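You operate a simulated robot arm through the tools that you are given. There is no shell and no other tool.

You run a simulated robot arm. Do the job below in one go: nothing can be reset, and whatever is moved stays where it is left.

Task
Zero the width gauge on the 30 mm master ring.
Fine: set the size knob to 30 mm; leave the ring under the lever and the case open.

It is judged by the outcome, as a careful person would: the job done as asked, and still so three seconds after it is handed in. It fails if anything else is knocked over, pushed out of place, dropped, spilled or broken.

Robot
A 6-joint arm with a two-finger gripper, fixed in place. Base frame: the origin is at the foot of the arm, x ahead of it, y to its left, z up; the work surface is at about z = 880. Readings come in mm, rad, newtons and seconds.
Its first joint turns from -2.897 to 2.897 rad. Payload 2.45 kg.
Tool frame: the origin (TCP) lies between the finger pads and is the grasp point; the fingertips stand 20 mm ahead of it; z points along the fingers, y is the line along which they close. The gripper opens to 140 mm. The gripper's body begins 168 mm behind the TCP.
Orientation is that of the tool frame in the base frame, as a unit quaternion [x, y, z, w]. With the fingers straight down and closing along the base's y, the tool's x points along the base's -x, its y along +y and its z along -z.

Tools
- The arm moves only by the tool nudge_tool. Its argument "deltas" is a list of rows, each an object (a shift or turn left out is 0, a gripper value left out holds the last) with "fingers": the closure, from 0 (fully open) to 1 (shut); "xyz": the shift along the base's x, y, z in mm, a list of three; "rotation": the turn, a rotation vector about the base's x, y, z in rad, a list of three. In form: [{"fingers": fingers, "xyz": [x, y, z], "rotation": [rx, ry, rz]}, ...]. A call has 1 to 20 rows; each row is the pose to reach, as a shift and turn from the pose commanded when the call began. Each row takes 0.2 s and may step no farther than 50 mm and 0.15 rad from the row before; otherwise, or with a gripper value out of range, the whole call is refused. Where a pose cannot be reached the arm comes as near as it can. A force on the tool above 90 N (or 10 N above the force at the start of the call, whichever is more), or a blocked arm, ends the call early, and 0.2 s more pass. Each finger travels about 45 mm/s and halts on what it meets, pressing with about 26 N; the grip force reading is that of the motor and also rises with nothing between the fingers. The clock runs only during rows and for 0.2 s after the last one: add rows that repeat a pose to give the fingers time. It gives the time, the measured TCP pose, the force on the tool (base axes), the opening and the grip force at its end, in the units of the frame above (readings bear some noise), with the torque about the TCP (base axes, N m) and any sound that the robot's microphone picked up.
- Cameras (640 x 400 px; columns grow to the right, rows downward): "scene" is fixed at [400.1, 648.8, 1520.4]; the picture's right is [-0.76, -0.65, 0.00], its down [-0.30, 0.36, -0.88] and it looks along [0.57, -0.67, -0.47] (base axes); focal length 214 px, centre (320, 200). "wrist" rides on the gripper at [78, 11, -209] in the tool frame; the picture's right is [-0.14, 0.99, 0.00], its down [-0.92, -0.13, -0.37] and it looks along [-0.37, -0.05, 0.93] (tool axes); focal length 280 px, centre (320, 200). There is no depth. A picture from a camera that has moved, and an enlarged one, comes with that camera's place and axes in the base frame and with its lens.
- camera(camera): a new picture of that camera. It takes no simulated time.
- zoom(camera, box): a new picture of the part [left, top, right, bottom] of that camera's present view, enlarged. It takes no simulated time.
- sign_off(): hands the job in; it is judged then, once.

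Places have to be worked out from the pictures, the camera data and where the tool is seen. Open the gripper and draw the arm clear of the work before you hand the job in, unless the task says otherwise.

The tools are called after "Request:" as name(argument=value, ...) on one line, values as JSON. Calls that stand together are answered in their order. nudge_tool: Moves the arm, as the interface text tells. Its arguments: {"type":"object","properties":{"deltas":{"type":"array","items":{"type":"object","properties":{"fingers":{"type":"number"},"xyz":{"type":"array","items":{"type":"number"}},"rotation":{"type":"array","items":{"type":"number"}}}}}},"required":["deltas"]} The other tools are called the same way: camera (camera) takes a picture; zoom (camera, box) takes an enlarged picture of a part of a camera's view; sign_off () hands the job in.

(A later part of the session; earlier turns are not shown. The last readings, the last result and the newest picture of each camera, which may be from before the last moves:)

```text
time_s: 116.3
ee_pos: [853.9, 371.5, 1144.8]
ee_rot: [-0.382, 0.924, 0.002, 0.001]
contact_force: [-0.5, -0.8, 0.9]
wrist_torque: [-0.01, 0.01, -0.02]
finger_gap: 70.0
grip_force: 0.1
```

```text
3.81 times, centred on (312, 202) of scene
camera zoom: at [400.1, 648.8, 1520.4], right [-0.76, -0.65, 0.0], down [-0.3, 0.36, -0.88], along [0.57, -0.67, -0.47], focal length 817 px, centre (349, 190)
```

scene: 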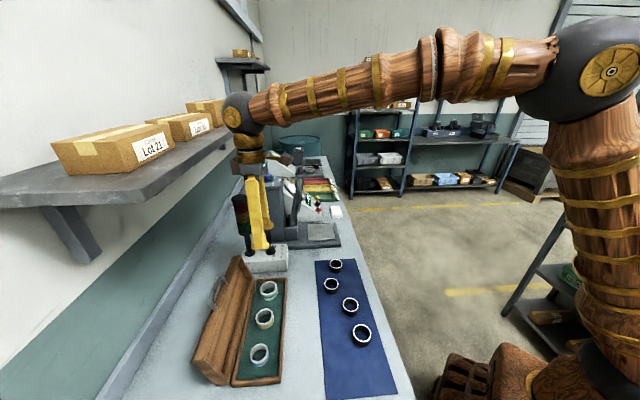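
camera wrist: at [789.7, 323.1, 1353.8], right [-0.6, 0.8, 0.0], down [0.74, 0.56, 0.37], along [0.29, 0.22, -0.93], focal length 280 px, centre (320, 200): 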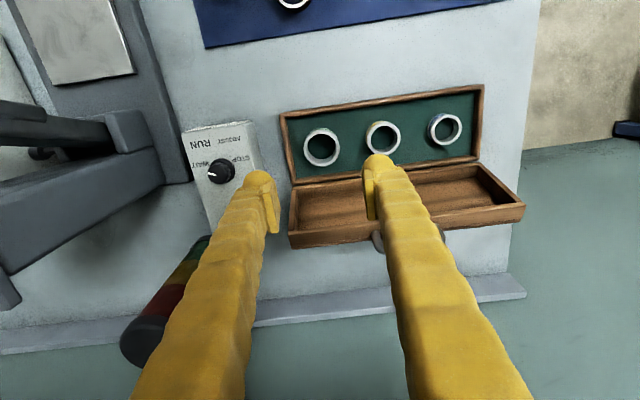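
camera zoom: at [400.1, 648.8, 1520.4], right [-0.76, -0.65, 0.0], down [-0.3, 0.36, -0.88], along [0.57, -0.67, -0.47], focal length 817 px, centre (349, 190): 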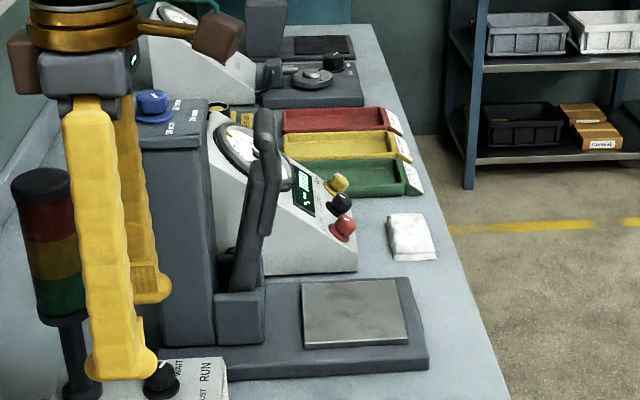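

The lever is still up. The ring's top centre is near (858, 378), about 56 mm across. I need to know how high the case walls are around it.

Request:
zoom(camera="scene", box=[255, 270, 290, 300])

Request:
zoom(camera="wrist", box=[275, 100, 375, 190])

```text
13.33 times, centred on (272, 285) of scene
camera zoom: at [400.1, 648.8, 1520.4], right [-0.76, -0.65, 0.0], down [-0.3, 0.36, -0.88], along [0.57, -0.67, -0.47], focal length 2860 px, centre (953, -933)
```

zoom: 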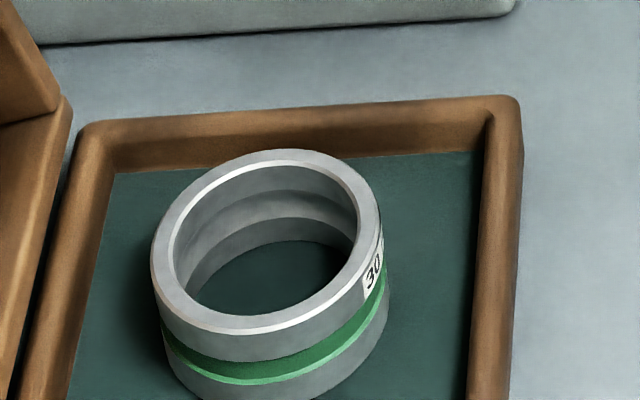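

```text
4.44 times, centred on (325, 145) of wrist
camera zoom: at [789.7, 323.1, 1353.8], right [-0.6, 0.8, 0.0], down [0.74, 0.56, 0.37], along [0.29, 0.22, -0.93], focal length 1246 px, centre (298, 444)
```

zoom: 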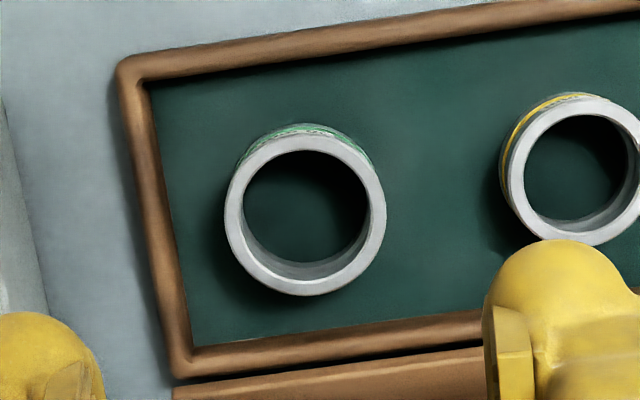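

The case wall stands only about 10 mm above the felt, so about 20 mm of the ring is exposed. I'll descend over the green ring with the fingertips staying above the wall.

Request:
nudge_tool(deltas=[{"fingers": 0.5, "xyz": [4.1, 6.9, -45]}, {"fingers": 0.5, "xyz": [4.1, 6.9, -90]}, {"fingers": 0.5, "xyz": [4.1, 6.9, -130]}, {"fingers": 0.5, "xyz": [4.1, 6.9, -165]}, {"fingers": 0.5, "xyz": [4.1, 6.9, -165]}])

Request:
camera(camera="wrist")

Request:
zoom(camera="scene", box=[230, 230, 310, 310])

```text
time_s: 117.5
ee_pos: [859.9, 380.5, 981.5]
ee_rot: [-0.382, 0.924, 0.002, 0.0]
contact_force: [-0.2, 0.0, -0.1]
wrist_torque: [0.0, -0.02, -0.04]
finger_gap: 70.2
grip_force: 0.1
```

```text
taken
camera wrist: at [797.4, 330.5, 1190.4], right [-0.6, 0.8, 0.0], down [0.74, 0.56, 0.37], along [0.29, 0.22, -0.93], focal length 280 px, centre (320, 200)
```

wrist: 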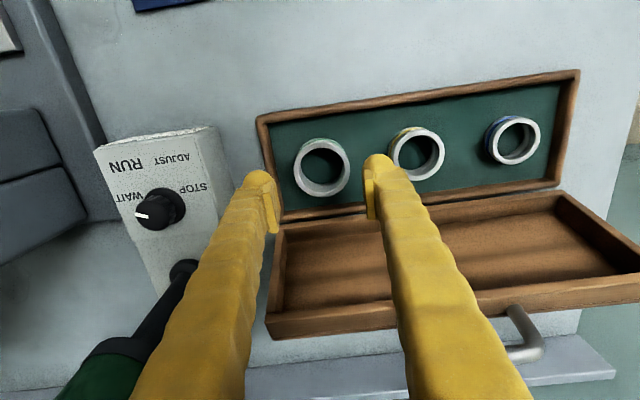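

```text
5.00 times, centred on (270, 270) of scene
camera zoom: at [400.1, 648.8, 1520.4], right [-0.76, -0.65, 0.0], down [-0.3, 0.36, -0.88], along [0.57, -0.67, -0.47], focal length 1072 px, centre (570, -150)
```

zoom: 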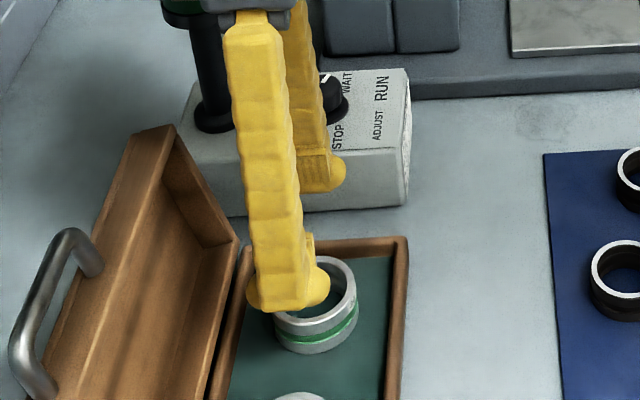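

Request:
zoom(camera="wrist", box=[250, 110, 400, 240])

```text
3.08 times, centred on (325, 175) of wrist
camera zoom: at [797.4, 330.5, 1190.4], right [-0.6, 0.8, 0.0], down [0.74, 0.56, 0.37], along [0.29, 0.22, -0.93], focal length 863 px, centre (305, 277)
```

zoom: 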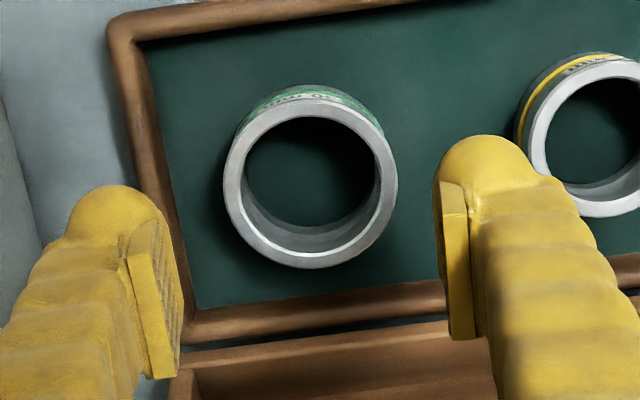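

The ring is aligned with the tool to within 2 mm. I'll continue down carefully.

Request:
nudge_tool(deltas=[{"fingers": 0.5, "xyz": [-1, 1, -20]}, {"fingers": 0.5, "xyz": [-1, 1, -38]}, {"fingers": 0.5, "xyz": [-1, 1, -50]}, {"fingers": 0.5, "xyz": [-1, 1, -50]}])

Request:
zoom(camera="wrist", box=[250, 110, 400, 240])

Request:
zoom(camera="scene", box=[245, 260, 305, 310])

```text
time_s: 118.5
ee_pos: [860.0, 380.5, 933.0]
ee_rot: [-0.383, 0.924, 0.002, 0.001]
contact_force: [-1.3, -0.2, 0.2]
wrist_torque: [0.0, -0.01, 0.0]
finger_gap: 69.9
grip_force: 0.0
```

```text
3.08 times, centred on (325, 175) of wrist
camera zoom: at [796.2, 330.8, 1141.2], right [-0.6, 0.8, 0.0], down [0.74, 0.56, 0.37], along [0.29, 0.22, -0.93], focal length 863 px, centre (305, 277)
```

zoom: 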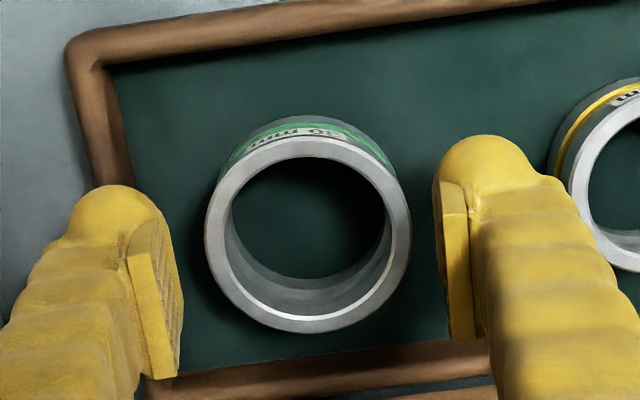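

```text
8.00 times, centred on (275, 285) of scene
camera zoom: at [400.1, 648.8, 1520.4], right [-0.76, -0.65, 0.0], down [-0.3, 0.36, -0.88], along [0.57, -0.67, -0.47], focal length 1716 px, centre (680, -480)
```

zoom: 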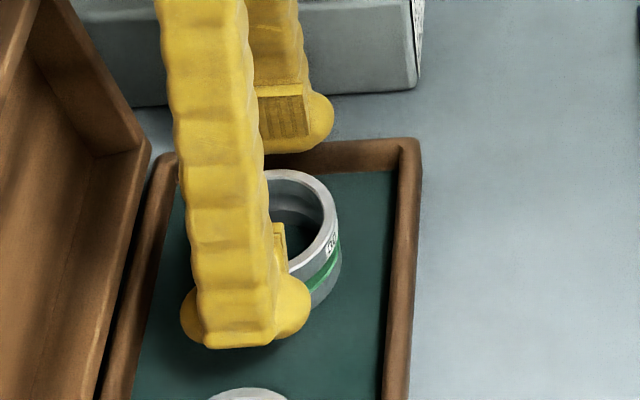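

The ring top is at about z≈915 and well centred. Lowering the last 15 mm and closing gently.

Request:
nudge_tool(deltas=[{"fingers": 0.5, "xyz": [0.5, 0.5, -8]}, {"fingers": 0.5, "xyz": [0.5, 0.5, -15]}, {"fingers": 0.5, "xyz": [0.5, 0.5, -15]}, {"fingers": 0.55, "xyz": [0.5, 0.5, -15]}, {"fingers": 0.6, "xyz": [0.5, 0.5, -15]}, {"fingers": 0.65, "xyz": [0.5, 0.5, -15]}, {"fingers": 0.7, "xyz": [0.5, 0.5, -15]}, {"fingers": 0.7, "xyz": [0.5, 0.5, -15]}])

Request:
zoom(camera="wrist", box=[250, 110, 400, 240])

Request:
zoom(camera="scene", box=[245, 260, 305, 310])

```text
time_s: 120.3
ee_pos: [860.6, 378.6, 916.7]
ee_rot: [-0.382, 0.924, 0.001, 0.002]
contact_force: [-0.3, -0.5, -0.2]
wrist_torque: [0.0, 0.03, 0.03]
finger_gap: 55.8
grip_force: 26.0
```

```text
3.08 times, centred on (325, 175) of wrist
camera zoom: at [796.5, 331.1, 1126.6], right [-0.6, 0.8, 0.0], down [0.74, 0.56, 0.37], along [0.29, 0.22, -0.93], focal length 863 px, centre (305, 277)
```

zoom: 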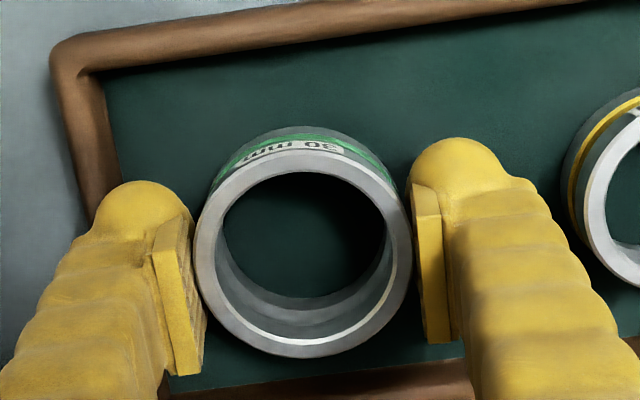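

```text
8.00 times, centred on (275, 285) of scene
camera zoom: at [400.1, 648.8, 1520.4], right [-0.76, -0.65, 0.0], down [-0.3, 0.36, -0.88], along [0.57, -0.67, -0.47], focal length 1716 px, centre (680, -480)
```

zoom: 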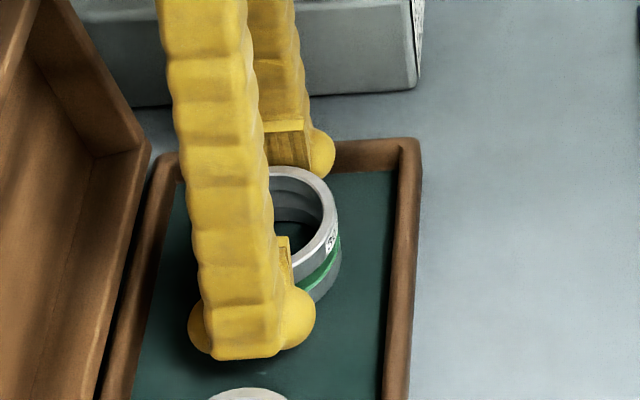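

The ring is held at 55.8 mm. Lifting it a little to check it's secure.

Request:
nudge_tool(deltas=[{"fingers": 0.8, "xyz": [0, 0, 0]}, {"fingers": 0.8, "xyz": [0, 0, 10]}, {"fingers": 0.8, "xyz": [0, 0, 30]}, {"fingers": 0.8, "xyz": [0, 0, 60]}, {"fingers": 0.8, "xyz": [0, 0, 60]}])

Request:
zoom(camera="wrist", box=[250, 110, 400, 240])

Request:
zoom(camera="scene", box=[235, 230, 315, 310])

```text
time_s: 121.5
ee_pos: [860.4, 382.5, 976.0]
ee_rot: [-0.383, 0.924, 0.001, 0.0]
contact_force: [-0.3, 0.9, 0.2]
wrist_torque: [-0.02, -0.04, 0.0]
finger_gap: 27.9
grip_force: 0.1
```

```text
3.08 times, centred on (325, 175) of wrist
camera zoom: at [797.2, 331.9, 1185.2], right [-0.6, 0.8, 0.0], down [0.74, 0.56, 0.37], along [0.29, 0.22, -0.93], focal length 863 px, centre (305, 277)
```

zoom: 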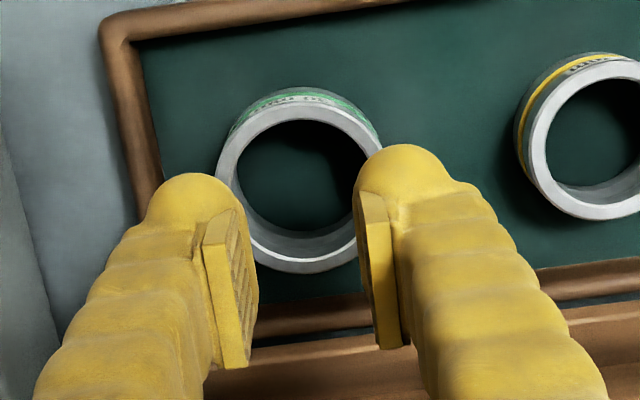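

```text
5.00 times, centred on (275, 270) of scene
camera zoom: at [400.1, 648.8, 1520.4], right [-0.76, -0.65, 0.0], down [-0.3, 0.36, -0.88], along [0.57, -0.67, -0.47], focal length 1072 px, centre (545, -150)
```

zoom: 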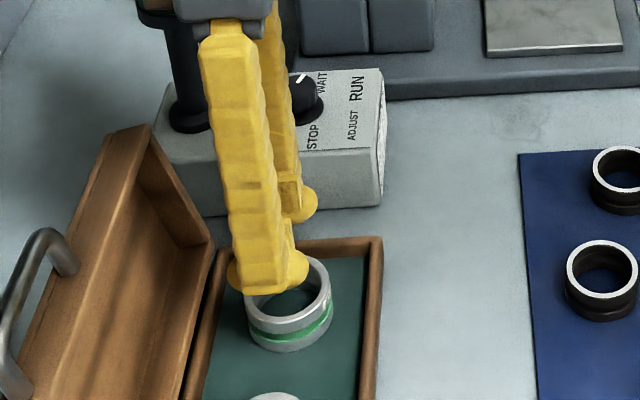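

The pads only caught the ring's top edge, so it slipped out and never left its seat. The ring top is nearer z≈905 than 915. I'll open, go about 12 mm deeper and re-grip.

Request:
nudge_tool(deltas=[{"fingers": 0.65, "xyz": [0, 0, 0]}, {"fingers": 0.52, "xyz": [0, 0, 0]}, {"fingers": 0.52, "xyz": [0, -1, -25]}, {"fingers": 0.52, "xyz": [0, -1, -45]}, {"fingers": 0.52, "xyz": [0, -1, -58]}, {"fingers": 0.52, "xyz": [0, -1, -66]}, {"fingers": 0.52, "xyz": [0, -1, -71]}, {"fingers": 0.52, "xyz": [0, -1, -71]}])

Request:
zoom(camera="wrist", box=[250, 110, 400, 240])

Request:
zoom(camera="scene", box=[245, 260, 305, 310])

```text
time_s: 122.9
ee_pos: [860.6, 377.9, 919.6]
ee_rot: [-0.383, 0.924, 0.001, 0.004]
contact_force: [-11.0, -2.1, 16.9]
wrist_torque: [-0.65, -0.31, -0.5]
finger_gap: 64.4
grip_force: 0.0
stopped in row 7: the force on the tool passed its limit at 105 N (the readings are from after the stop); the commanded pose is now the measured one
```

```text
3.08 times, centred on (325, 175) of wrist
camera zoom: at [795.5, 328.9, 1127.4], right [-0.6, 0.8, 0.0], down [0.74, 0.56, 0.38], along [0.3, 0.23, -0.93], focal length 863 px, centre (305, 277)
```

zoom: 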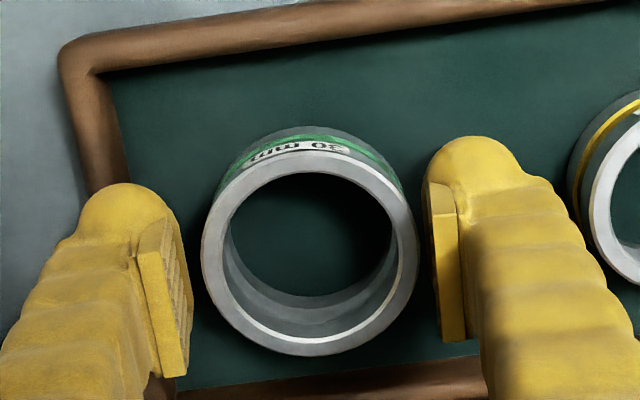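

```text
8.00 times, centred on (275, 285) of scene
camera zoom: at [400.1, 648.8, 1520.4], right [-0.76, -0.65, 0.0], down [-0.3, 0.36, -0.88], along [0.57, -0.67, -0.47], focal length 1716 px, centre (680, -480)
```

zoom: 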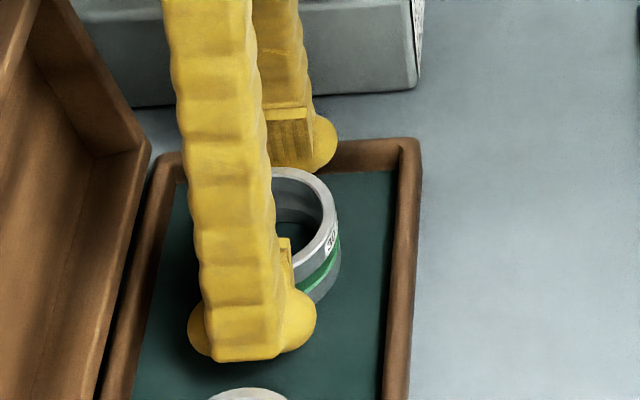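

The far finger touched the case's end wall. I'll grip the ring lightly near its top, slide it about 7 mm away from that wall, and then slip the fingers deeper while hugging the ring.

Request:
nudge_tool(deltas=[{"fingers": 0.52, "xyz": [0, 0, 4]}, {"fingers": 0.56, "xyz": [0, 0, 2]}, {"fingers": 0.6, "xyz": [0, 0, -2]}, {"fingers": 0.63, "xyz": [0, 0, -4]}, {"fingers": 0.63, "xyz": [0, 0, -4]}, {"fingers": 0.63, "xyz": [-1.5, 1.5, -4]}, {"fingers": 0.63, "xyz": [-3, 3, -4]}, {"fingers": 0.63, "xyz": [-4.5, 4.5, -4]}, {"fingers": 0.63, "xyz": [-5.5, 5.5, -4]}, {"fingers": 0.63, "xyz": [-5.5, 5.5, -4]}])

Request:
zoom(camera="wrist", box=[250, 110, 400, 240])

```text
time_s: 125.1
ee_pos: [855.8, 385.0, 912.8]
ee_rot: [-0.383, 0.924, 0.002, 0.003]
contact_force: [5.1, -3.3, 10.1]
wrist_torque: [-0.01, -0.06, 0.01]
finger_gap: 55.7
grip_force: 26.1
```

```text
3.08 times, centred on (325, 175) of wrist
camera zoom: at [790.6, 334.3, 1122.0], right [-0.6, 0.8, 0.0], down [0.74, 0.56, 0.38], along [0.3, 0.23, -0.93], focal length 863 px, centre (305, 277)
```

zoom: 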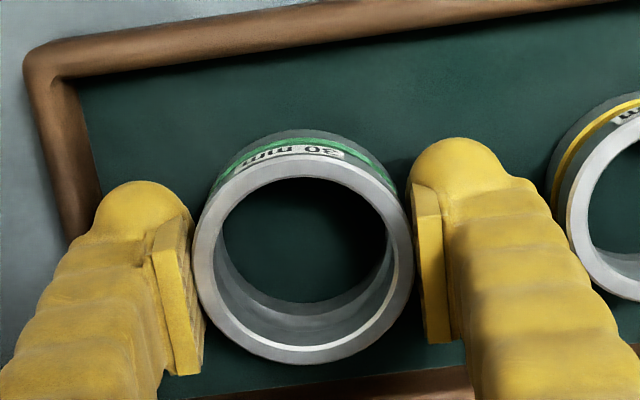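

The ring slid away from the wall. Now I'll loosen slightly, go down about 10 mm and grip firmly.

Request:
nudge_tool(deltas=[{"fingers": 0.575, "xyz": [0, 0, 0]}, {"fingers": 0.575, "xyz": [0, 0, 0]}, {"fingers": 0.575, "xyz": [0, 0, -4]}, {"fingers": 0.575, "xyz": [0, 0, -7]}, {"fingers": 0.575, "xyz": [0, 0, -9]}, {"fingers": 0.575, "xyz": [0, 0, -9]}])

Request:
zoom(camera="scene", box=[245, 260, 305, 310])

```text
time_s: 126.5
ee_pos: [854.3, 384.8, 909.1]
ee_rot: [-0.383, 0.924, 0.001, 0.006]
contact_force: [-33.5, -13.5, 82.9]
wrist_torque: [0.11, 1.64, 0.27]
finger_gap: 59.5
grip_force: 0.0
```

```text
8.00 times, centred on (275, 285) of scene
camera zoom: at [400.1, 648.8, 1520.4], right [-0.76, -0.65, 0.0], down [-0.3, 0.36, -0.88], along [0.57, -0.67, -0.47], focal length 1716 px, centre (680, -480)
```

zoom: 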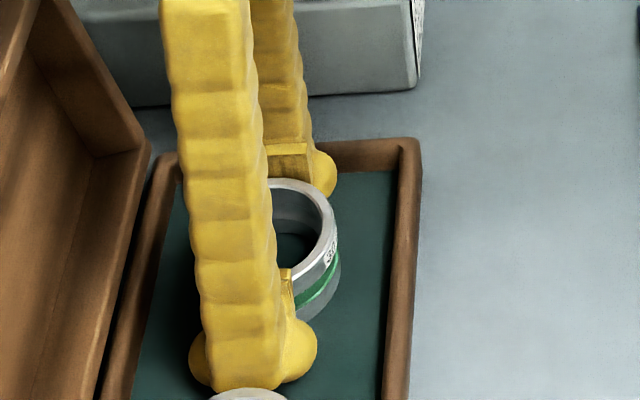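

The tips are resting on the felt, so they are as low as they can go. I'll rise 2 mm, then close fully with a larger command and check the grip reading.

Request:
nudge_tool(deltas=[{"fingers": 0.575, "xyz": [0, 0, 5]}, {"fingers": 0.65, "xyz": [0, 0, 5]}, {"fingers": 0.8, "xyz": [0, 0, 5]}, {"fingers": 0.9, "xyz": [0, 0, 5]}, {"fingers": 0.9, "xyz": [0, 0, 5]}])

Request:
zoom(camera="wrist", box=[250, 110, 400, 240])

```text
time_s: 127.7
ee_pos: [856.5, 384.7, 908.9]
ee_rot: [-0.383, 0.924, 0.002, 0.004]
contact_force: [-2.5, 5.1, 21.9]
wrist_torque: [0.14, 0.13, -0.04]
finger_gap: 56.5
grip_force: 25.6
```

```text
3.08 times, centred on (325, 175) of wrist
camera zoom: at [790.4, 335.2, 1117.4], right [-0.6, 0.8, 0.0], down [0.74, 0.56, 0.38], along [0.3, 0.23, -0.93], focal length 863 px, centre (305, 277)
```

zoom: 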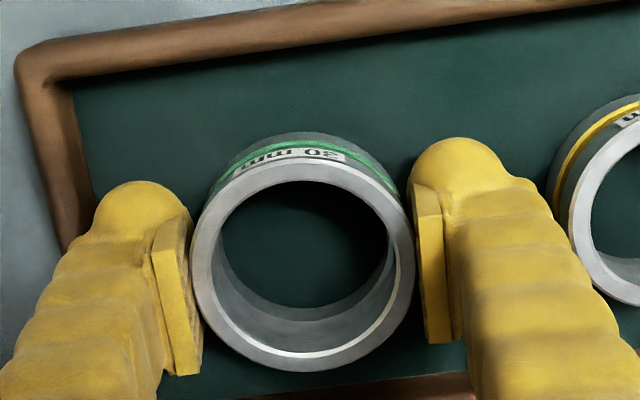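

Gap 56.5 mm. Lifting slowly this time.

Request:
nudge_tool(deltas=[{"fingers": 0.9, "xyz": [0, 0, 2]}, {"fingers": 0.9, "xyz": [0, 0, 4]}, {"fingers": 0.9, "xyz": [0, 0, 7]}, {"fingers": 0.9, "xyz": [0, 0, 10]}, {"fingers": 0.9, "xyz": [0, 0, 13]}, {"fingers": 0.9, "xyz": [0, 0, 13]}])

Request:
zoom(camera="wrist", box=[250, 110, 400, 240])

Request:
zoom(camera="scene", box=[245, 260, 305, 310])

```text
time_s: 129.1
ee_pos: [856.7, 383.9, 922.5]
ee_rot: [-0.382, 0.924, 0.003, 0.004]
contact_force: [0.4, -0.2, -2.9]
wrist_torque: [-0.02, 0.01, 0.02]
finger_gap: 56.4
grip_force: 25.9
```

```text
3.08 times, centred on (325, 175) of wrist
camera zoom: at [791.2, 334.5, 1130.5], right [-0.6, 0.8, 0.0], down [0.74, 0.56, 0.38], along [0.3, 0.23, -0.93], focal length 863 px, centre (305, 277)
```

zoom: 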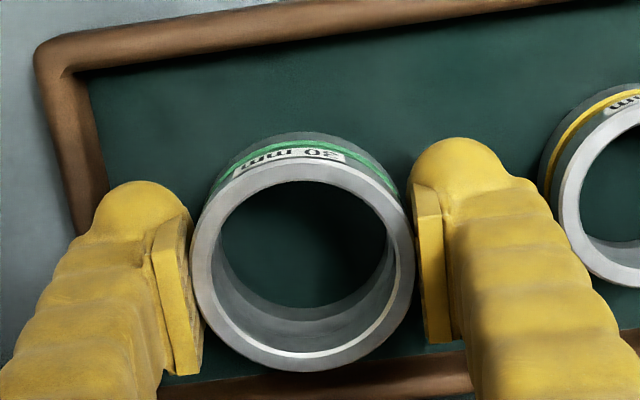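

```text
8.00 times, centred on (275, 285) of scene
camera zoom: at [400.1, 648.8, 1520.4], right [-0.76, -0.65, 0.0], down [-0.3, 0.36, -0.88], along [0.57, -0.67, -0.47], focal length 1716 px, centre (680, -480)
```

zoom: 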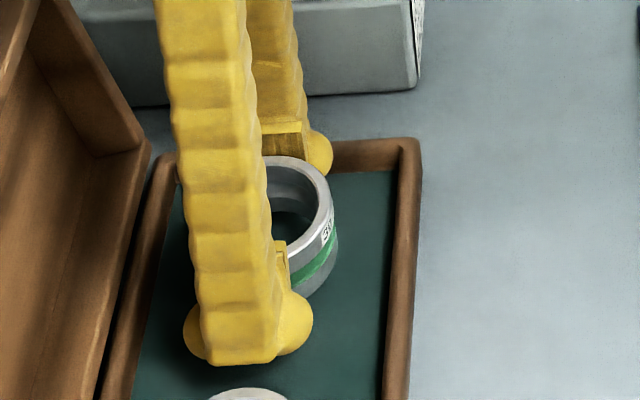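

The ring is held now; its weight shows as about -2.9 N. I'll lift it clear, draw it toward the robot, then carry it along the bench to the anvil, keeping away from the tower and box.

Request:
nudge_tool(deltas=[{"fingers": 0.9, "xyz": [0, 0, 30]}, {"fingers": 0.9, "xyz": [0, 0, 65]}, {"fingers": 0.9, "xyz": [0, 0, 100]}, {"fingers": 0.9, "xyz": [0, 0, 130]}, {"fingers": 0.9, "xyz": [-20, -20, 140]}, {"fingers": 0.9, "xyz": [-45, -45, 140]}, {"fingers": 0.9, "xyz": [-70, -70, 140]}, {"fingers": 0.9, "xyz": [-95, -95, 140]}, {"fingers": 0.9, "xyz": [-120, -120, 140]}, {"fingers": 0.9, "xyz": [-139, -139, 140]}, {"fingers": 0.9, "xyz": [-115, -163, 140]}, {"fingers": 0.9, "xyz": [-90, -188, 140]}, {"fingers": 0.9, "xyz": [-65, -213, 140]}, {"fingers": 0.9, "xyz": [-40, -238, 140]}, {"fingers": 0.9, "xyz": [-15, -263, 140]}, {"fingers": 0.9, "xyz": [10, -288, 140]}, {"fingers": 0.9, "xyz": [35, -313, 140]}, {"fingers": 0.9, "xyz": [60, -338, 140]}, {"fingers": 0.9, "xyz": [78, -368, 135]}, {"fingers": 0.9, "xyz": [78, -368, 135]}])

Request:
camera(camera="wrist")

Request:
zoom(camera="scene", box=[255, 150, 370, 255])

```text
time_s: 133.3
ee_pos: [934.8, 13.4, 1054.5]
ee_rot: [-0.382, 0.924, 0.002, 0.004]
contact_force: [0.8, 0.4, -2.1]
wrist_torque: [-0.03, 0.01, -0.02]
finger_gap: 56.5
grip_force: 26.1
```

```text
taken
camera wrist: at [870.0, -35.3, 1264.2], right [-0.6, 0.8, 0.0], down [0.74, 0.56, 0.38], along [0.3, 0.23, -0.93], focal length 280 px, centre (320, 200)
```

wrist: 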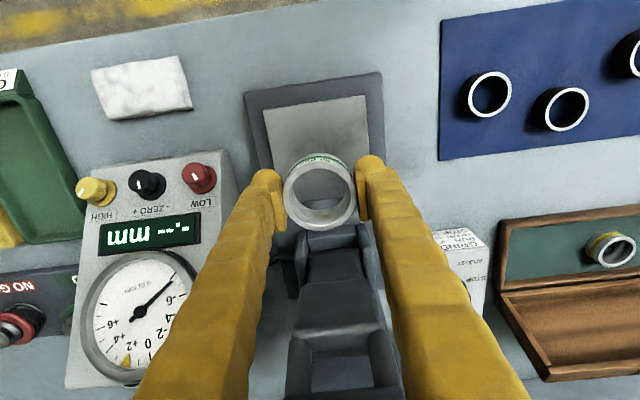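

```text
3.81 times, centred on (312, 202) of scene
camera zoom: at [400.1, 648.8, 1520.4], right [-0.76, -0.65, 0.0], down [-0.3, 0.36, -0.88], along [0.57, -0.67, -0.47], focal length 817 px, centre (349, 190)
```

zoom: 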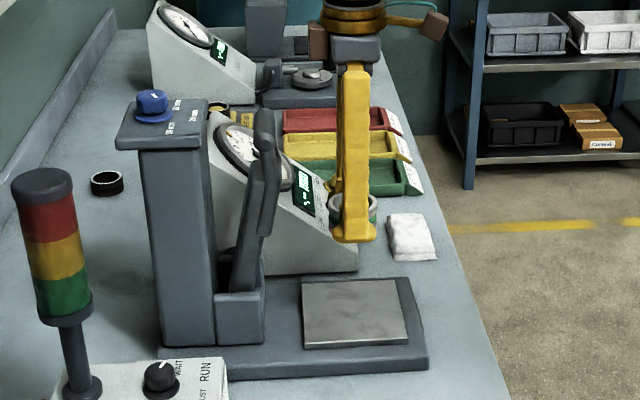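

Request:
zoom(camera="wrist", box=[230, 60, 420, 220])

Request:
zoom(camera="wrist", box=[260, 190, 400, 400])

Request:
zoom(camera="scene", box=[300, 170, 350, 245])

```text
2.50 times, centred on (325, 140) of wrist
camera zoom: at [870.0, -35.3, 1264.2], right [-0.6, 0.8, 0.0], down [0.74, 0.56, 0.38], along [0.3, 0.23, -0.93], focal length 701 px, centre (308, 350)
```

zoom: 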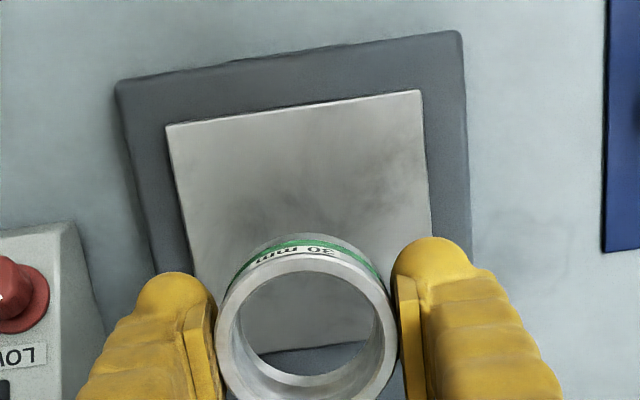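

```text
1.90 times, centred on (330, 295) of wrist
camera zoom: at [870.0, -35.3, 1264.2], right [-0.6, 0.8, 0.0], down [0.74, 0.56, 0.38], along [0.3, 0.23, -0.93], focal length 534 px, centre (301, 19)
```

zoom: 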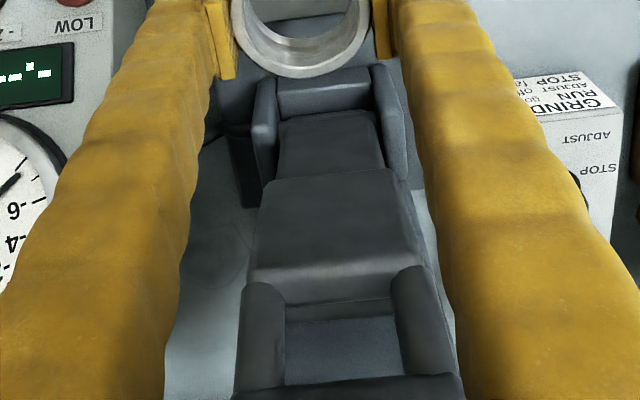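

```text
5.33 times, centred on (325, 208) of scene
camera zoom: at [400.1, 648.8, 1520.4], right [-0.76, -0.65, 0.0], down [-0.3, 0.36, -0.88], along [0.57, -0.67, -0.47], focal length 1144 px, centre (293, 160)
```

zoom: 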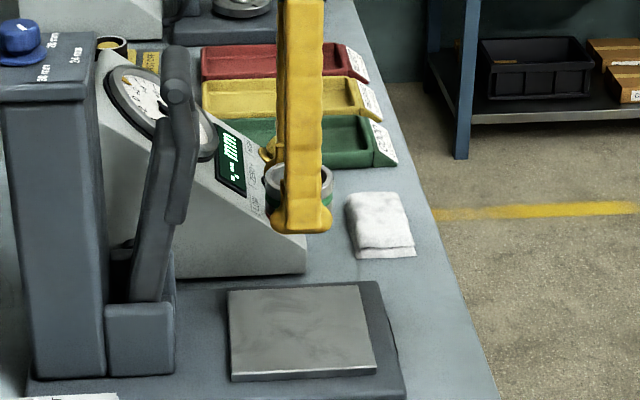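

The lever's underside has a contact foot that will land over the middle of the anvil plate. I'll lower the ring above the plate centre and check.

Request:
nudge_tool(deltas=[{"fingers": 0.9, "xyz": [0, 0, -30]}, {"fingers": 0.9, "xyz": [0, 0, -60]}, {"fingers": 0.9, "xyz": [0, 0, -90]}, {"fingers": 0.9, "xyz": [0, 0, -105]}, {"fingers": 0.9, "xyz": [0, 0, -105]}])

Request:
camera(camera="wrist")

Request:
zoom(camera="scene", box=[290, 190, 350, 255])

```text
time_s: 134.5
ee_pos: [933.3, 13.3, 950.9]
ee_rot: [-0.383, 0.924, 0.001, 0.004]
contact_force: [0.1, -0.1, -1.2]
wrist_torque: [-0.01, 0.0, -0.02]
finger_gap: 56.6
grip_force: 26.0
```

```text
taken
camera wrist: at [868.1, -37.2, 1160.3], right [-0.6, 0.8, 0.0], down [0.74, 0.56, 0.38], along [0.3, 0.23, -0.93], focal length 280 px, centre (320, 200)
```

wrist: 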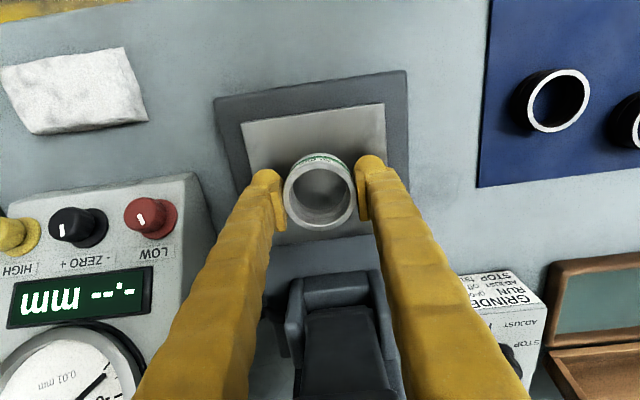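

```text
6.15 times, centred on (320, 222) of scene
camera zoom: at [400.1, 648.8, 1520.4], right [-0.76, -0.65, 0.0], down [-0.3, 0.36, -0.88], along [0.57, -0.67, -0.47], focal length 1320 px, centre (320, 62)
```

zoom: 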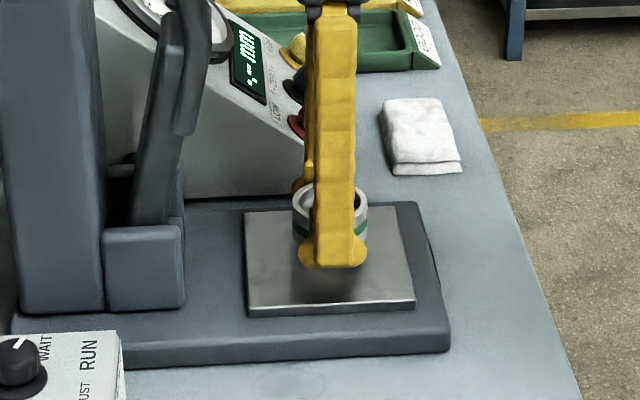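

Centred over the plate. Lowering in small steps until it touches.

Request:
nudge_tool(deltas=[{"fingers": 0.9, "xyz": [0, 0, -6]}, {"fingers": 0.9, "xyz": [0, 0, -11]}, {"fingers": 0.9, "xyz": [0, 0, -15]}, {"fingers": 0.9, "xyz": [0, 0, -18]}, {"fingers": 0.9, "xyz": [0, 0, -18]}])

Request:
zoom(camera="scene", box=[290, 190, 350, 255])

```text
time_s: 135.7
ee_pos: [933.6, 14.2, 934.0]
ee_rot: [-0.382, 0.924, 0.002, 0.005]
contact_force: [0.4, -0.8, -2.1]
wrist_torque: [-0.01, 0.0, 0.04]
finger_gap: 56.4
grip_force: 26.1
```

```text
6.15 times, centred on (320, 222) of scene
camera zoom: at [400.1, 648.8, 1520.4], right [-0.76, -0.65, 0.0], down [-0.3, 0.36, -0.88], along [0.57, -0.67, -0.47], focal length 1320 px, centre (320, 62)
```

zoom: 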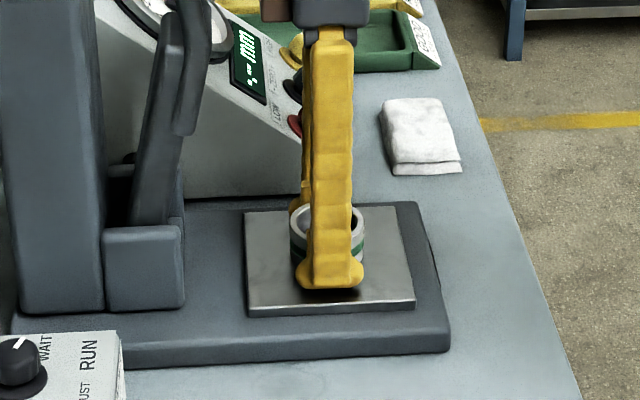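

Request:
nudge_tool(deltas=[{"fingers": 0.9, "xyz": [0, 0, -2]}, {"fingers": 0.9, "xyz": [0, 0, -4]}, {"fingers": 0.9, "xyz": [0, 0, -4]}])

```text
time_s: 136.5
ee_pos: [932.5, 14.7, 933.9]
ee_rot: [-0.382, 0.924, 0.001, 0.006]
contact_force: [-13.7, -3.2, 43.7]
wrist_torque: [0.03, 0.74, 0.12]
finger_gap: 56.6
grip_force: 26.2
```

Contact: 44 N upward, so the ring is on the anvil. I'll ease the pressure, open the fingers slowly and rise.

Request:
nudge_tool(deltas=[{"fingers": 0.9, "xyz": [0, 0, 2]}, {"fingers": 0.9, "xyz": [0, 0, 2.5]}, {"fingers": 0.6, "xyz": [0, 0, 2.5]}, {"fingers": 0.56, "xyz": [0, 0, 2.5]}, {"fingers": 0.52, "xyz": [0, 0, 2.5]}, {"fingers": 0.48, "xyz": [0, 0, 2.5]}, {"fingers": 0.48, "xyz": [0, 0, 12]}, {"fingers": 0.48, "xyz": [0, 0, 35]}, {"fingers": 0.48, "xyz": [0, 0, 70]}, {"fingers": 0.48, "xyz": [0, 0, 110]}, {"fingers": 0.48, "xyz": [0, 0, 110]}])

Request:
zoom(camera="wrist", box=[220, 60, 420, 230])

Request:
zoom(camera="scene", box=[255, 150, 370, 255])

```text
time_s: 138.9
ee_pos: [931.4, 17.3, 1042.6]
ee_rot: [-0.382, 0.924, 0.002, 0.004]
contact_force: [-0.3, 1.0, -0.5]
wrist_torque: [-0.05, 0.03, -0.02]
finger_gap: 72.4
grip_force: 0.1
```

```text
2.35 times, centred on (320, 145) of wrist
camera zoom: at [865.9, -32.0, 1251.3], right [-0.6, 0.8, 0.0], down [0.74, 0.56, 0.38], along [0.3, 0.23, -0.93], focal length 660 px, centre (320, 329)
```

zoom: 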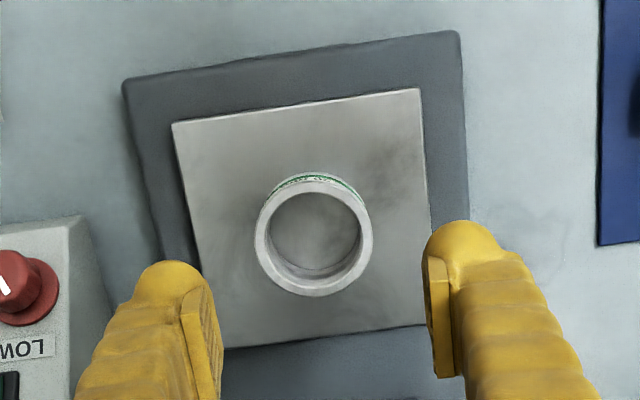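

```text
3.81 times, centred on (312, 202) of scene
camera zoom: at [400.1, 648.8, 1520.4], right [-0.76, -0.65, 0.0], down [-0.3, 0.36, -0.88], along [0.57, -0.67, -0.47], focal length 817 px, centre (349, 190)
```

zoom: 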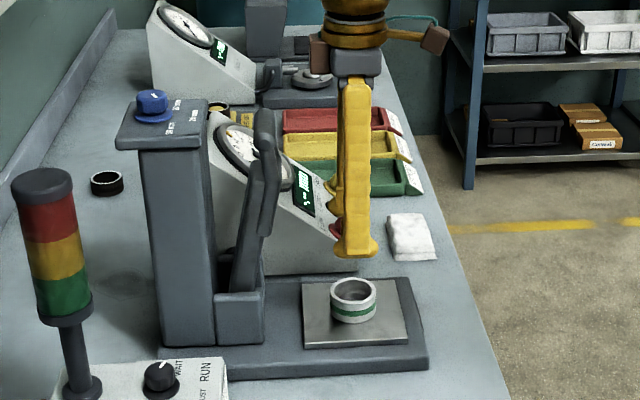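

The master ring stands centred on the anvil. Now I'll go up and over to grip the raised bar by its ends and lower the lever gently onto the ring.

Request:
nudge_tool(deltas=[{"fingers": 0.48, "xyz": [0, 0, 45]}, {"fingers": 0.4, "xyz": [0, 0, 90]}, {"fingers": 0.35, "xyz": [0, 0, 135]}, {"fingers": 0.3, "xyz": [0, 0, 180]}, {"fingers": 0.286, "xyz": [0, 0, 220]}, {"fingers": 0.286, "xyz": [15, 13, 245]}, {"fingers": 0.286, "xyz": [40, 38, 245]}, {"fingers": 0.286, "xyz": [68, 64, 245]}, {"fingers": 0.286, "xyz": [68, 64, 245]}])

Request:
camera(camera="wrist")

```text
time_s: 140.9
ee_pos: [1001.0, 78.2, 1285.9]
ee_rot: [-0.383, 0.924, 0.001, 0.004]
contact_force: [0.0, -1.2, -0.5]
wrist_torque: [-0.02, 0.0, -0.05]
finger_gap: 100.1
grip_force: 0.0
```

```text
taken
camera wrist: at [935.6, 29.3, 1493.9], right [-0.6, 0.8, 0.0], down [0.74, 0.56, 0.38], along [0.3, 0.23, -0.93], focal length 280 px, centre (320, 200)
```

wrist: 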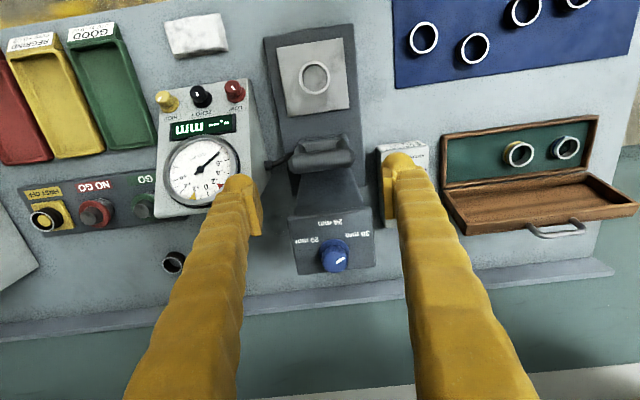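

Request:
zoom(camera="wrist", box=[240, 110, 420, 230])

```text
3.33 times, centred on (330, 170) of wrist
camera zoom: at [935.6, 29.3, 1493.9], right [-0.6, 0.8, 0.0], down [0.74, 0.56, 0.38], along [0.3, 0.23, -0.93], focal length 935 px, centre (287, 300)
```

zoom: 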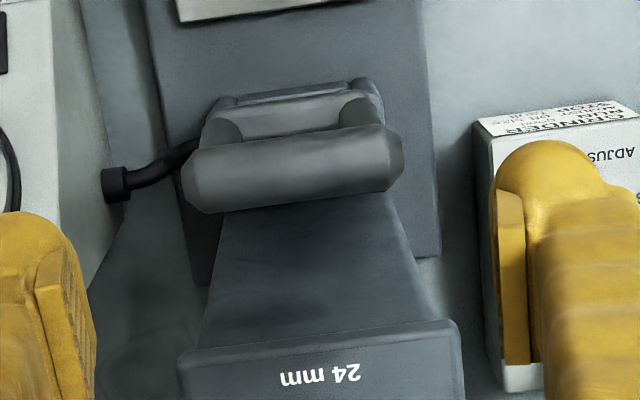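

The bar is directly below. Descending to straddle its ends.

Request:
nudge_tool(deltas=[{"fingers": 0.286, "xyz": [0.3, 2.5, -40]}, {"fingers": 0.286, "xyz": [0.3, 2.5, -75]}, {"fingers": 0.286, "xyz": [0.3, 2.5, -100]}, {"fingers": 0.286, "xyz": [0.3, 2.5, -115]}, {"fingers": 0.286, "xyz": [0.3, 2.5, -115]}])

Request:
zoom(camera="wrist", box=[200, 100, 440, 260])

```text
time_s: 142.1
ee_pos: [1001.2, 80.9, 1167.9]
ee_rot: [-0.382, 0.924, 0.001, 0.004]
contact_force: [-0.3, 0.2, -0.1]
wrist_torque: [0.02, 0.02, 0.01]
finger_gap: 99.9
grip_force: 0.1
```

```text
2.50 times, centred on (320, 180) of wrist
camera zoom: at [936.9, 31.6, 1376.9], right [-0.6, 0.8, 0.0], down [0.74, 0.56, 0.38], along [0.3, 0.23, -0.93], focal length 701 px, centre (320, 250)
```

zoom: 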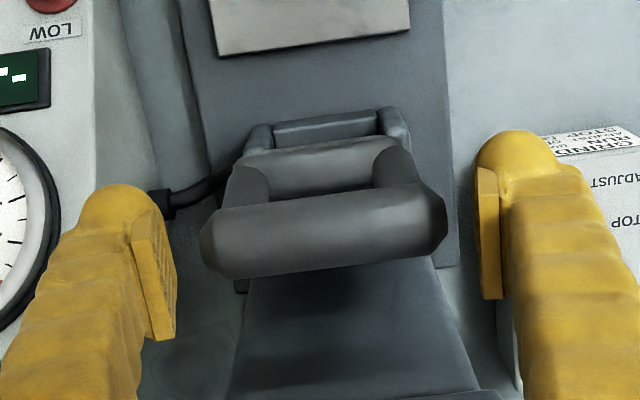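

The bar is exactly at the pad centre. Closing on its ends.

Request:
nudge_tool(deltas=[{"fingers": 0.36}, {"fingers": 0.43}, {"fingers": 0.5}, {"fingers": 0.6}, {"fingers": 0.6}])

```text
time_s: 143.3
ee_pos: [1001.5, 81.5, 1168.6]
ee_rot: [-0.382, 0.924, 0.002, 0.004]
contact_force: [-13.7, 13.9, -0.3]
wrist_torque: [0.15, 0.21, 0.06]
finger_gap: 78.4
grip_force: 45.1
```

Gripped. Lowering along the arc, first part.

Request:
nudge_tool(deltas=[{"fingers": 0.6, "xyz": [-0.5, 0.5, 0]}, {"fingers": 0.6, "xyz": [-9.3, -8.3, -3.2]}, {"fingers": 0.6, "xyz": [-17.2, -16.2, -6.7]}, {"fingers": 0.6, "xyz": [-24.9, -23.9, -10.8]}, {"fingers": 0.6, "xyz": [-32.5, -31.5, -15.5]}, {"fingers": 0.6, "xyz": [-39.8, -38.8, -20.7]}, {"fingers": 0.6, "xyz": [-47, -46, -26.4]}, {"fingers": 0.6, "xyz": [-47, -46, -26.4]}])

Request:
zoom(camera="wrist", box=[200, 100, 440, 260])

Request:
zoom(camera="scene", box=[255, 150, 370, 255])

```text
time_s: 145.1
ee_pos: [956.4, 36.2, 1144.5]
ee_rot: [-0.382, 0.924, 0.002, 0.004]
contact_force: [6.0, -1.4, -0.2]
wrist_torque: [0.52, -0.62, -0.28]
finger_gap: 77.8
grip_force: 45.4
```

```text
2.50 times, centred on (320, 180) of wrist
camera zoom: at [890.0, -14.0, 1353.1], right [-0.6, 0.8, 0.0], down [0.74, 0.56, 0.38], along [0.3, 0.23, -0.93], focal length 701 px, centre (320, 250)
```

zoom: 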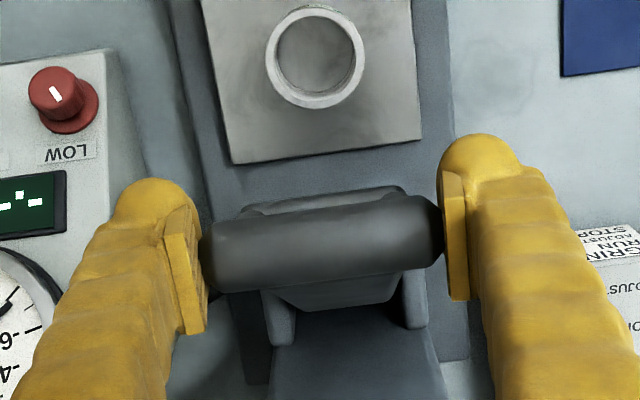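

```text
3.81 times, centred on (312, 202) of scene
camera zoom: at [400.1, 648.8, 1520.4], right [-0.76, -0.65, 0.0], down [-0.3, 0.36, -0.88], along [0.57, -0.67, -0.47], focal length 817 px, centre (349, 190)
```

zoom: 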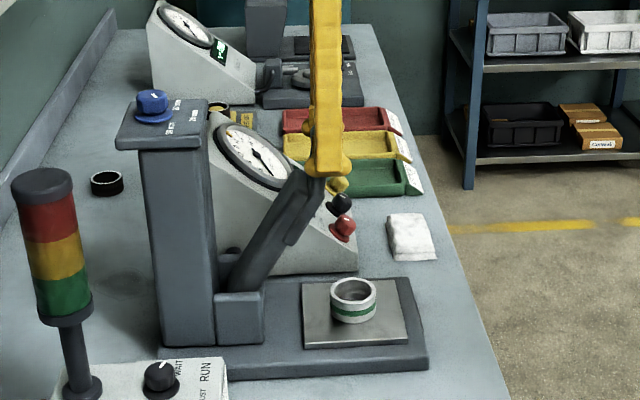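

Smooth and balanced. Continuing down to about 32°.

Request:
nudge_tool(deltas=[{"fingers": 0.6, "xyz": [-7, -7, -6.3]}, {"fingers": 0.6, "xyz": [-13.7, -13.7, -13]}, {"fingers": 0.6, "xyz": [-20.2, -20.2, -20.3]}, {"fingers": 0.6, "xyz": [-26.3, -26.3, -28]}, {"fingers": 0.6, "xyz": [-32.2, -32.2, -36.2]}, {"fingers": 0.6, "xyz": [-37.8, -37.8, -44.8]}, {"fingers": 0.6, "xyz": [-43, -43, -53.8]}, {"fingers": 0.6, "xyz": [-47.9, -47.9, -63.1]}, {"fingers": 0.6, "xyz": [-52.5, -52.5, -72.8]}, {"fingers": 0.6, "xyz": [-52.5, -52.5, -72.8]}])

Request:
zoom(camera="wrist", box=[200, 100, 440, 260])

Request:
zoom(camera="scene", box=[255, 150, 370, 255])

```text
time_s: 147.3
ee_pos: [901.7, -17.7, 1072.7]
ee_rot: [-0.382, 0.924, 0.002, 0.004]
contact_force: [-6.2, -9.0, 10.4]
wrist_torque: [0.59, -0.73, -0.26]
finger_gap: 78.3
grip_force: 45.0
```

```text
2.50 times, centred on (320, 180) of wrist
camera zoom: at [836.9, -67.0, 1281.1], right [-0.6, 0.8, 0.0], down [0.74, 0.56, 0.38], along [0.3, 0.23, -0.93], focal length 701 px, centre (320, 250)
```

zoom: 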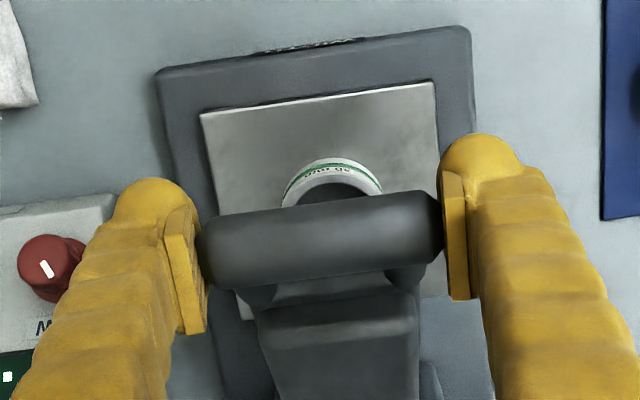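

```text
3.81 times, centred on (312, 202) of scene
camera zoom: at [400.1, 648.8, 1520.4], right [-0.76, -0.65, 0.0], down [-0.3, 0.36, -0.88], along [0.57, -0.67, -0.47], focal length 817 px, centre (349, 190)
```

zoom: 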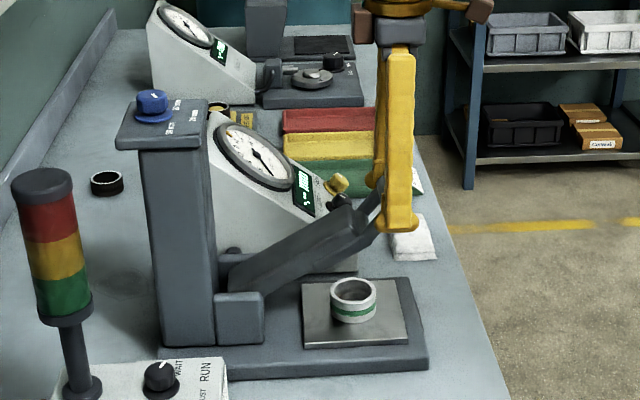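

Continuing slowly; the foot will meet the ring near the bottom.

Request:
nudge_tool(deltas=[{"fingers": 0.6, "xyz": [-4.2, -4.2, -10.1]}, {"fingers": 0.6, "xyz": [-8, -8, -20.4]}, {"fingers": 0.6, "xyz": [-11.4, -11.4, -31]}, {"fingers": 0.6, "xyz": [-14.4, -14.4, -41.9]}, {"fingers": 0.6, "xyz": [-17, -17, -52.9]}, {"fingers": 0.6, "xyz": [-19.2, -19.2, -64.1]}, {"fingers": 0.6, "xyz": [-21, -21, -75.5]}, {"fingers": 0.6, "xyz": [-21, -21, -75.5]}])

Request:
zoom(camera="scene", box=[275, 180, 350, 255])

Request:
zoom(camera="wrist", box=[200, 100, 440, 260])

```text
time_s: 149.1
ee_pos: [882.5, -37.6, 996.2]
ee_rot: [-0.382, 0.924, 0.002, 0.004]
contact_force: [27.3, -9.4, -1.0]
wrist_torque: [0.25, -0.71, 0.1]
finger_gap: 78.0
grip_force: 44.7
```

```text
5.33 times, centred on (312, 218) of scene
camera zoom: at [400.1, 648.8, 1520.4], right [-0.76, -0.65, 0.0], down [-0.3, 0.36, -0.88], along [0.57, -0.67, -0.47], focal length 1144 px, centre (360, 107)
```

zoom: 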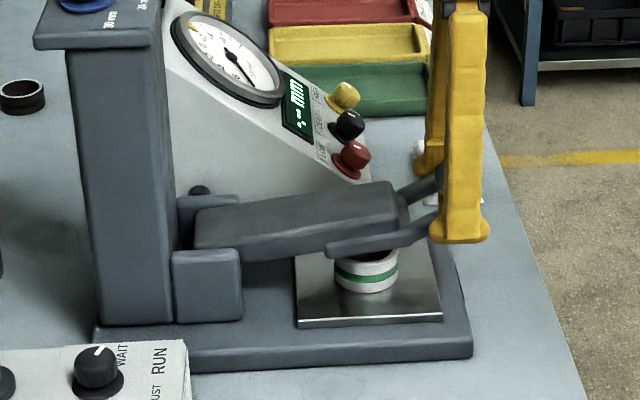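

```text
2.50 times, centred on (320, 180) of wrist
camera zoom: at [816.4, -87.0, 1205.1], right [-0.6, 0.8, 0.0], down [0.74, 0.56, 0.38], along [0.3, 0.23, -0.93], focal length 701 px, centre (320, 250)
```

zoom: 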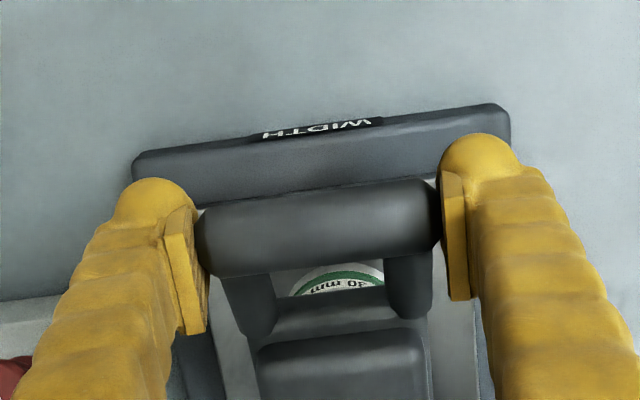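

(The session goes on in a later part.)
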